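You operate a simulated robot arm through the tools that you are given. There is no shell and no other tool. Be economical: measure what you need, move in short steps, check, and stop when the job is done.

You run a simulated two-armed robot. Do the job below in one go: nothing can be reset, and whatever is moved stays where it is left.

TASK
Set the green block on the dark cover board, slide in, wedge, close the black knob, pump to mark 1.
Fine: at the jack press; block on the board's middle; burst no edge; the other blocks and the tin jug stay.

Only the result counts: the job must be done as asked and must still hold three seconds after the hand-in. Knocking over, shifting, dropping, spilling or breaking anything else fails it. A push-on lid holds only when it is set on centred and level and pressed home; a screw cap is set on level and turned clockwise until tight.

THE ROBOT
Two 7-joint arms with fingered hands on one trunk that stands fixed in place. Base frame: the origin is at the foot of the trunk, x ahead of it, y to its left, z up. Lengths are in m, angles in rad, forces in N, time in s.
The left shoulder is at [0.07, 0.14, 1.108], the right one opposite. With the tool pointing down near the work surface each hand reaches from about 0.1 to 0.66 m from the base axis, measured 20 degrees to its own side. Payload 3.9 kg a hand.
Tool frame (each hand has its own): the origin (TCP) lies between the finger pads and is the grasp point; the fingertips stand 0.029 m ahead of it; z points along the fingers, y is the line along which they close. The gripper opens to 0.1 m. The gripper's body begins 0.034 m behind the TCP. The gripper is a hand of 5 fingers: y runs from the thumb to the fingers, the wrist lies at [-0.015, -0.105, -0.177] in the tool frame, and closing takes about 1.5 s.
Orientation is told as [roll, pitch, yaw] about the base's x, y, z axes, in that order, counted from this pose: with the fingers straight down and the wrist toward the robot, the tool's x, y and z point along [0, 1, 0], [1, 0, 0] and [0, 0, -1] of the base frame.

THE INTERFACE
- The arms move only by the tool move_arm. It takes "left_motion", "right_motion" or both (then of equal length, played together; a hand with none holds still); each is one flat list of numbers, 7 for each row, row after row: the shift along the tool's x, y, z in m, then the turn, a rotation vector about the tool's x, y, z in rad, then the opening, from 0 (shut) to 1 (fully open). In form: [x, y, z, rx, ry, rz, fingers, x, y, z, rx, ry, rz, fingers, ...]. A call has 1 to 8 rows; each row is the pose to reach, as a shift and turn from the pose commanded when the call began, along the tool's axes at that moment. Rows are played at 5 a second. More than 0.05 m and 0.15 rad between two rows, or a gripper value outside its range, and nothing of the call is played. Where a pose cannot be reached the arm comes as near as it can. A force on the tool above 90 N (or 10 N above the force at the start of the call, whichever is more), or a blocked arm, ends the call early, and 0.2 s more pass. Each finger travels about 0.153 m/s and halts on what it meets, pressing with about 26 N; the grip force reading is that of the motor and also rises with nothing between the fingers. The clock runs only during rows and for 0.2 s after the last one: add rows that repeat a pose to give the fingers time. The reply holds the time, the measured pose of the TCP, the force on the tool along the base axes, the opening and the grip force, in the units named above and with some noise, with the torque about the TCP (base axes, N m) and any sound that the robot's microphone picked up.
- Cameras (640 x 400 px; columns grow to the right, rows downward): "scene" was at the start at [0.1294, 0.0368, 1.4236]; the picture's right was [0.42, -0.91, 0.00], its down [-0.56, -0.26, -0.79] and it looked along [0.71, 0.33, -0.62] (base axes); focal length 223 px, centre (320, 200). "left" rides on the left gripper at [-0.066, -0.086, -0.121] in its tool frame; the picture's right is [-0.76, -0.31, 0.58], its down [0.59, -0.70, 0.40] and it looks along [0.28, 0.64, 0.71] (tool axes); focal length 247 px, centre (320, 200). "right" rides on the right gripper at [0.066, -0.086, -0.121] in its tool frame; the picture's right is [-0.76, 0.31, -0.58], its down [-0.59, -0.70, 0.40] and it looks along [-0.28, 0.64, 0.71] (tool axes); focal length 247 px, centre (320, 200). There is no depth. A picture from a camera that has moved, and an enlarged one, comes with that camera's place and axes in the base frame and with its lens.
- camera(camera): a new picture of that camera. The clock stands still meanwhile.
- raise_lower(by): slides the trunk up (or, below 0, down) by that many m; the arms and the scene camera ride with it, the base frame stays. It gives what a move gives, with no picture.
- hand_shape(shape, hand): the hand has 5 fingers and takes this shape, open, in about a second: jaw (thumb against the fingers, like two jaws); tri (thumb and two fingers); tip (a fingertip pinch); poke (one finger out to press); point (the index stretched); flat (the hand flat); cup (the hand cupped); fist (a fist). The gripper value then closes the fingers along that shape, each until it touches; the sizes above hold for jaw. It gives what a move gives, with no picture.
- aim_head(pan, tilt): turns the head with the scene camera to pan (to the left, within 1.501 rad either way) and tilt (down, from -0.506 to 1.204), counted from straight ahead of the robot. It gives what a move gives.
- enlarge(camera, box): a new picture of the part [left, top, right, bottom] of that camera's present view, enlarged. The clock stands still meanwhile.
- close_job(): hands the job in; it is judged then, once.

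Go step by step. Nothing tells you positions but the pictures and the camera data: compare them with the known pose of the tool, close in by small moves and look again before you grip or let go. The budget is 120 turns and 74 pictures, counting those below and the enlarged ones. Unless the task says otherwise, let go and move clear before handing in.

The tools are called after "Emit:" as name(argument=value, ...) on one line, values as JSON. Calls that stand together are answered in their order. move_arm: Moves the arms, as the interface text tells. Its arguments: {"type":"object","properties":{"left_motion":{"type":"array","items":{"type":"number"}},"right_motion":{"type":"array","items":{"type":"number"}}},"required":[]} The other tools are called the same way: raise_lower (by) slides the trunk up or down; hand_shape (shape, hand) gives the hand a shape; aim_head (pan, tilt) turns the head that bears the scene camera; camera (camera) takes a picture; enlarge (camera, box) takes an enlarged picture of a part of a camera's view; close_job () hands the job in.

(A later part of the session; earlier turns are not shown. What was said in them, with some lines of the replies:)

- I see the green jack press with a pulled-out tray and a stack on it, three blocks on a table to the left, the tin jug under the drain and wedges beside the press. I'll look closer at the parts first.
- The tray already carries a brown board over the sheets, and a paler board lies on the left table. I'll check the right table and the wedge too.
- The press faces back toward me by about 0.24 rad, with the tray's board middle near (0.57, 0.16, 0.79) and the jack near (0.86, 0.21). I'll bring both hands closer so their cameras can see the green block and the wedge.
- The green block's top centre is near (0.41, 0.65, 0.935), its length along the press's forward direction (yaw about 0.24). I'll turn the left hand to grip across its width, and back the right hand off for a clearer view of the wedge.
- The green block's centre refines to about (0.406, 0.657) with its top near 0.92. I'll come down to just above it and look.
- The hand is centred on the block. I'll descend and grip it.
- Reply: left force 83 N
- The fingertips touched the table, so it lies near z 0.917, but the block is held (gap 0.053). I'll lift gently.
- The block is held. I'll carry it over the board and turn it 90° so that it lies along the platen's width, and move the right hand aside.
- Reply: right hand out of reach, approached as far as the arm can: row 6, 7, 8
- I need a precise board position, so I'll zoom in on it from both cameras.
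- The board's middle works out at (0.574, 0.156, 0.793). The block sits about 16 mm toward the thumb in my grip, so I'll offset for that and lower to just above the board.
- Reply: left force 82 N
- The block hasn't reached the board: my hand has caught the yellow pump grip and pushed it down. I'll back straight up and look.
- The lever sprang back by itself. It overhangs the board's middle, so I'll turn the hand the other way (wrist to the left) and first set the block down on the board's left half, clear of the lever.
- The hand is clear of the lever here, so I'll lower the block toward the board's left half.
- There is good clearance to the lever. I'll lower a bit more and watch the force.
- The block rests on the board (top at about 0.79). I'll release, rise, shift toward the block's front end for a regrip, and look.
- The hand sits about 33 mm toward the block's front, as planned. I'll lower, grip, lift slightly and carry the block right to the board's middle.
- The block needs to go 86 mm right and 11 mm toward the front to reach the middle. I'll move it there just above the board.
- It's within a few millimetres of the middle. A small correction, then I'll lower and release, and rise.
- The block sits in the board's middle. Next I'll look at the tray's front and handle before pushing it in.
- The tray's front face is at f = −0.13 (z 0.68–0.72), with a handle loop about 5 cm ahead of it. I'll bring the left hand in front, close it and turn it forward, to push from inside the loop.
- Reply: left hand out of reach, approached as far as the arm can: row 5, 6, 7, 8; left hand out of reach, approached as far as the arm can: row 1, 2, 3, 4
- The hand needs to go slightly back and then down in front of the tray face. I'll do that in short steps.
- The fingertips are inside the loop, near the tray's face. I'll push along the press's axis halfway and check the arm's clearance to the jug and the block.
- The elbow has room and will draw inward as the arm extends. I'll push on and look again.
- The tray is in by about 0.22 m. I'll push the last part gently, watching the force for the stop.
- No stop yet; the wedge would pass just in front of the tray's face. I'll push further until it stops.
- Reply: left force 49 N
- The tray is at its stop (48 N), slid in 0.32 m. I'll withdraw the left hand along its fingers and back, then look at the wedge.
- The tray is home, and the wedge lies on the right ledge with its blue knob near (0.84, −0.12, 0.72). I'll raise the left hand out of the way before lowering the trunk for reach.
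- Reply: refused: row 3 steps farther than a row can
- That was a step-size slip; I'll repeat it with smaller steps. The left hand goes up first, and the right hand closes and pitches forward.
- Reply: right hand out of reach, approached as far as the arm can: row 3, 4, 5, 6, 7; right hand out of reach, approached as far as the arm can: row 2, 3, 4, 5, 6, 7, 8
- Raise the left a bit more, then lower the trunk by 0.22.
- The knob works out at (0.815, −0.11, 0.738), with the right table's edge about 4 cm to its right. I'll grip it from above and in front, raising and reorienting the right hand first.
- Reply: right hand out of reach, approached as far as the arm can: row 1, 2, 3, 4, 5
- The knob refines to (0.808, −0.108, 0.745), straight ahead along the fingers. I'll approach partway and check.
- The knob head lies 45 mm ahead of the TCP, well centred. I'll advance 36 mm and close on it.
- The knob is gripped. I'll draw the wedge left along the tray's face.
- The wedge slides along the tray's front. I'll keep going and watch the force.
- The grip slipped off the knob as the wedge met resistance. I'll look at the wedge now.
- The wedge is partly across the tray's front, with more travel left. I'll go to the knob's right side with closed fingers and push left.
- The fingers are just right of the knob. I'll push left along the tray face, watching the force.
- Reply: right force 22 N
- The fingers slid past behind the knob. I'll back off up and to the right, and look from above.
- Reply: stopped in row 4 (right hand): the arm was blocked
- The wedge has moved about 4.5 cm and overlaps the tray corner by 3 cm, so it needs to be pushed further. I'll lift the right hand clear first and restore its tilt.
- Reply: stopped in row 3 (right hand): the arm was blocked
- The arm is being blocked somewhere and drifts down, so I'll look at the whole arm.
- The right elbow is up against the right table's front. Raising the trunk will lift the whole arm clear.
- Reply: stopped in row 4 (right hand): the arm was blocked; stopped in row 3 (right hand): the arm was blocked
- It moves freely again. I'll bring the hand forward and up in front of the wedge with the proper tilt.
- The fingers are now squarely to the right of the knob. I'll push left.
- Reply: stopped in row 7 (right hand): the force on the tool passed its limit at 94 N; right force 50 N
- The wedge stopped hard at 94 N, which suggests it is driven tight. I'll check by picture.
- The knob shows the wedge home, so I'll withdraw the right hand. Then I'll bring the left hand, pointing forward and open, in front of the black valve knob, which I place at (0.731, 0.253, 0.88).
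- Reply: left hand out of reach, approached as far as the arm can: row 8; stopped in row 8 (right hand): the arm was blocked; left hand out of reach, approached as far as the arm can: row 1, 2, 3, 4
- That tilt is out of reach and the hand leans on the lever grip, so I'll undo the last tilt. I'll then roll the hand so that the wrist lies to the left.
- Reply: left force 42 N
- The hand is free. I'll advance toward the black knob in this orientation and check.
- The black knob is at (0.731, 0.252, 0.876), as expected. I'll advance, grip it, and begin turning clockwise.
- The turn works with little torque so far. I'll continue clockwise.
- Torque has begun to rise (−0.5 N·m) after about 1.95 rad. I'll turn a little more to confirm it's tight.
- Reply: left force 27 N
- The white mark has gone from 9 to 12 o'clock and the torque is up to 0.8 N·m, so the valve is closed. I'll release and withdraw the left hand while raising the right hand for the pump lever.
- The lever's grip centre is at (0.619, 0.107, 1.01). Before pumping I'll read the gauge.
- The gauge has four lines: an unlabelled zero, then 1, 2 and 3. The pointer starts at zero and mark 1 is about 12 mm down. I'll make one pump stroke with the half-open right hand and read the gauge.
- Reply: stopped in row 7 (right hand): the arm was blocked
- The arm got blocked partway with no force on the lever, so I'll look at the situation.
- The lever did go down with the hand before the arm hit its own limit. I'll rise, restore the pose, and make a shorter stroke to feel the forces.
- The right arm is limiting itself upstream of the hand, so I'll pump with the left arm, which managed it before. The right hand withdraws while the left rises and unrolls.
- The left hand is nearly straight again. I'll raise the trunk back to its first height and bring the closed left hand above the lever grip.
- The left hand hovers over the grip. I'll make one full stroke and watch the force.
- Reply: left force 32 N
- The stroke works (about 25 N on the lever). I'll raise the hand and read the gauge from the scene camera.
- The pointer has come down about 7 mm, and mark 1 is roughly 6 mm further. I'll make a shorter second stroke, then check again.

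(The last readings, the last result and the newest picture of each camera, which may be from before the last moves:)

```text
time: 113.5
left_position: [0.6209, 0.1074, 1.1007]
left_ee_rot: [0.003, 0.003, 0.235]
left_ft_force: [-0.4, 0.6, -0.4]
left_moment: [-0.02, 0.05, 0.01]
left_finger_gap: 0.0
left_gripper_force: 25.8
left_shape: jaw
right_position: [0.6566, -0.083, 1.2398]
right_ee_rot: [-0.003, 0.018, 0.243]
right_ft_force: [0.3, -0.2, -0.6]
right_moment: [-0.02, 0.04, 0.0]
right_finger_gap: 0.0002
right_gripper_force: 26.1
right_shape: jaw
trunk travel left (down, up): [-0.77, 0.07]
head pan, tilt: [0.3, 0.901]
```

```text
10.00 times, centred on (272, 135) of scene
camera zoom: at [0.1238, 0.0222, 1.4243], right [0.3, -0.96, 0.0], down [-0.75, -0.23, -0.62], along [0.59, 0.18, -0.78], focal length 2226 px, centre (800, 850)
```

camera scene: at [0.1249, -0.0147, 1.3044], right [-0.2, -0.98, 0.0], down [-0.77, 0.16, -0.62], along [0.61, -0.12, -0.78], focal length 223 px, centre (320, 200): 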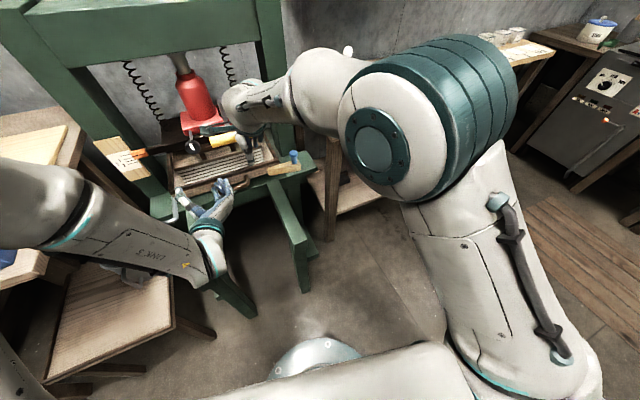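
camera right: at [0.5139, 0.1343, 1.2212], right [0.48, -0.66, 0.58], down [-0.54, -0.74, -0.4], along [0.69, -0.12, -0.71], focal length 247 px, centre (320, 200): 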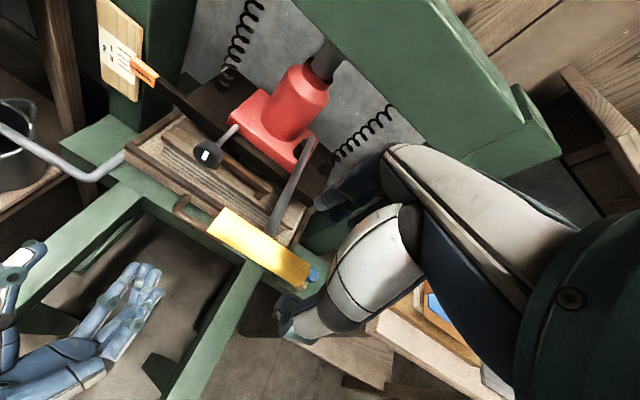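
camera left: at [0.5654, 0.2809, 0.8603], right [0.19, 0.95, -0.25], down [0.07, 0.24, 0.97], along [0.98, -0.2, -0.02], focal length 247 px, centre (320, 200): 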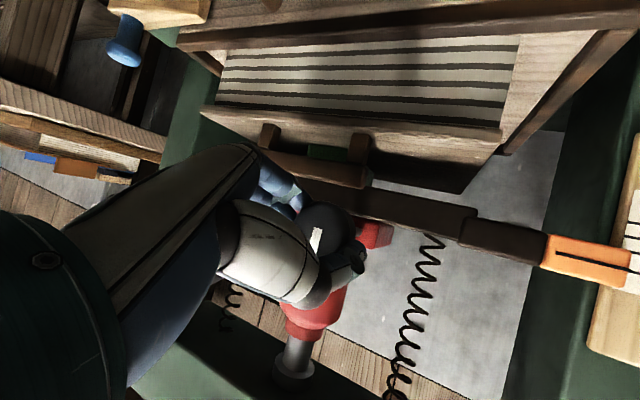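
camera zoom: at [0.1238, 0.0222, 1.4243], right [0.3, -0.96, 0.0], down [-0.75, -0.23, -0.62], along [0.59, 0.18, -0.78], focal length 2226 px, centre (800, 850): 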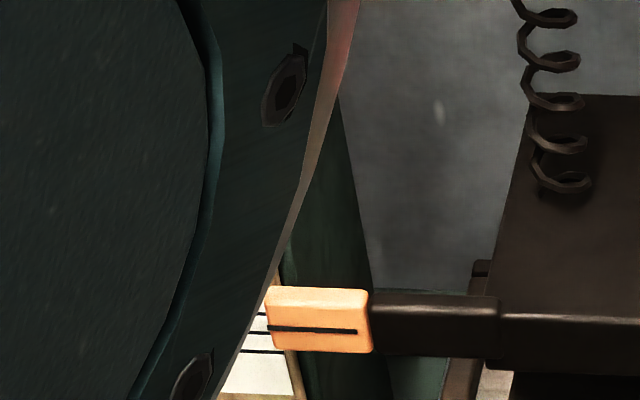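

The rate comes out at about 2.1 mm of platen per 0.1 m of lever travel, consistently across the strokes. About 4 mm remain, so I'll make one full stroke plus a small one.

Emit:
move_arm(left_motion=[0, 0, 0.04, 0, 0, 0, 0, 0, 0, 0.075, 0, 0, 0, 0, 0, 0, 0.105, 0, 0, 0, 0, 0, 0, 0.135, 0, 0, 0, 0, 0, 0, 0.165, 0, 0, 0, 0, 0, 0, 0.19, 0, 0, 0, 0, 0, 0, 0.21, 0, 0, 0, 0])

Emit:
move_arm(left_motion=[0, 0, -0.04, 0, 0, 0, 0, 0, 0, -0.08, 0, 0, 0, 0, 0, 0, -0.12, 0, 0, 0, 0, 0, 0, -0.165, 0, 0, 0, 0, 0, 0, -0.21, 0, 0, 0, 0, 0, 0, -0.21, 0, 0, 0, 0])

```text
time: 115.1
left_position: [0.6273, 0.1178, 0.8964]
left_ee_rot: [-0.043, 0.01, 0.278]
left_ft_force: [6.3, 1.5, 3.9]
left_moment: [0.1, -0.13, -0.17]
left_finger_gap: 0.0
left_gripper_force: 26.4
left_shape: jaw
right_position: [0.6561, -0.0818, 1.2393]
right_ee_rot: [-0.004, 0.018, 0.244]
right_ft_force: [0.7, 0.0, 0.2]
right_moment: [0.0, 0.04, -0.02]
right_finger_gap: 0.0
right_gripper_force: 26.3
right_shape: jaw
trunk travel left (down, up): [-0.77, 0.07]
head pan, tilt: [0.3, 0.901]
```

```text
time: 116.5
left_position: [0.6214, 0.1076, 1.1006]
left_ee_rot: [0.003, 0.002, 0.236]
left_ft_force: [0.0, -0.9, 0.0]
left_moment: [-0.04, 0.02, -0.01]
left_finger_gap: 0.0
left_gripper_force: 26.1
left_shape: jaw
right_position: [0.6565, -0.0836, 1.2397]
right_ee_rot: [-0.004, 0.017, 0.244]
right_ft_force: [0.3, 0.0, 0.1]
right_moment: [-0.04, 0.02, 0.02]
right_finger_gap: 0.0
right_gripper_force: 25.7
right_shape: jaw
trunk travel left (down, up): [-0.77, 0.07]
head pan, tilt: [0.3, 0.901]
```

Now the small finishing stroke, then I'll rise and move both hands clear.

Emit:
move_arm(left_motion=[0, 0, 0.04, 0, 0, 0, 0, 0, 0, 0.07, 0, 0, 0, 0, 0, 0, 0.088, 0, 0, 0, 0, 0, 0, 0.088, 0, 0, 0, 0, 0, 0, 0.04, 0, 0, 0, 0, 0, 0, 0, 0, 0, 0, 0, 0, 0, -0.04, 0, 0, 0, 0])

Emit:
move_arm(left_motion=[0.03, -0.02, -0.02, 0, 0, 0, 0, 0.06, -0.04, -0.04, 0, 0, 0, 0, 0.09, -0.06, -0.06, 0, 0, 0, 0, 0.11, -0.08, -0.06, 0, 0, 0, 0])

```text
time: 118.1
left_position: [0.6236, 0.1066, 1.1391]
left_ee_rot: [0.006, 0.001, 0.239]
left_ft_force: [0.3, 0.1, 0.0]
left_moment: [-0.01, 0.0, 0.01]
left_finger_gap: 0.0001
left_gripper_force: 26.1
left_shape: jaw
right_position: [0.656, -0.0819, 1.24]
right_ee_rot: [-0.003, 0.018, 0.244]
right_ft_force: [0.2, 0.6, 0.7]
right_moment: [-0.01, 0.01, -0.02]
right_finger_gap: 0.0003
right_gripper_force: 25.6
right_shape: jaw
trunk travel left (down, up): [-0.77, 0.07]
head pan, tilt: [0.3, 0.901]
```

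```text
time: 119.1
left_position: [0.5152, 0.1928, 1.2023]
left_ee_rot: [0.003, -0.001, 0.239]
left_ft_force: [-0.1, 0.1, 0.6]
left_moment: [0.0, -0.02, 0.01]
left_finger_gap: 0.0
left_gripper_force: 26.1
left_shape: jaw
right_position: [0.6542, -0.0825, 1.2409]
right_ee_rot: [-0.005, 0.015, 0.242]
right_ft_force: [-0.2, -0.3, 0.1]
right_moment: [0.01, -0.01, -0.01]
right_finger_gap: 0.0
right_gripper_force: 25.8
right_shape: jaw
trunk travel left (down, up): [-0.77, 0.07]
head pan, tilt: [0.3, 0.901]
```

The hands are clear and, by my stroke estimate, the pointer is at mark 1; no pictures are left to check it. I'm handing in.

Emit:
close_job()

```text
The job is handed in.
```

I've handed the job in, but I couldn't confirm the last pumping step by picture, because the picture budget ran out. I expect the pointer at mark 1, judging from lever travel: about 9.5 mm read from the pictures, and about 4 mm more estimated from the last two strokes.

- **Block:** the green block sits within about 5 mm of the middle of the dark cover board. I last saw it centred before sliding the tray in.
- **Tray:** it is pushed in to its stop (48 N).
- **Wedge:** it moved about 6–7 cm across the tray's front until it stopped hard at 94 N. I took that as home.
- **Black knob:** I turned it clockwise until it tightened (about 0.8 N·m), and its white mark went from 9 to 12 o'clock.
- **Lever contact:** my hands caught the pump lever twice before pumping. Once I pushed it down with the knob still open, and it sprang back. Once I leaned on it from below.
- **Other blocks and jug:** in the last pictures that showed them, the yellow block, the blue block and the jug hadn't moved.
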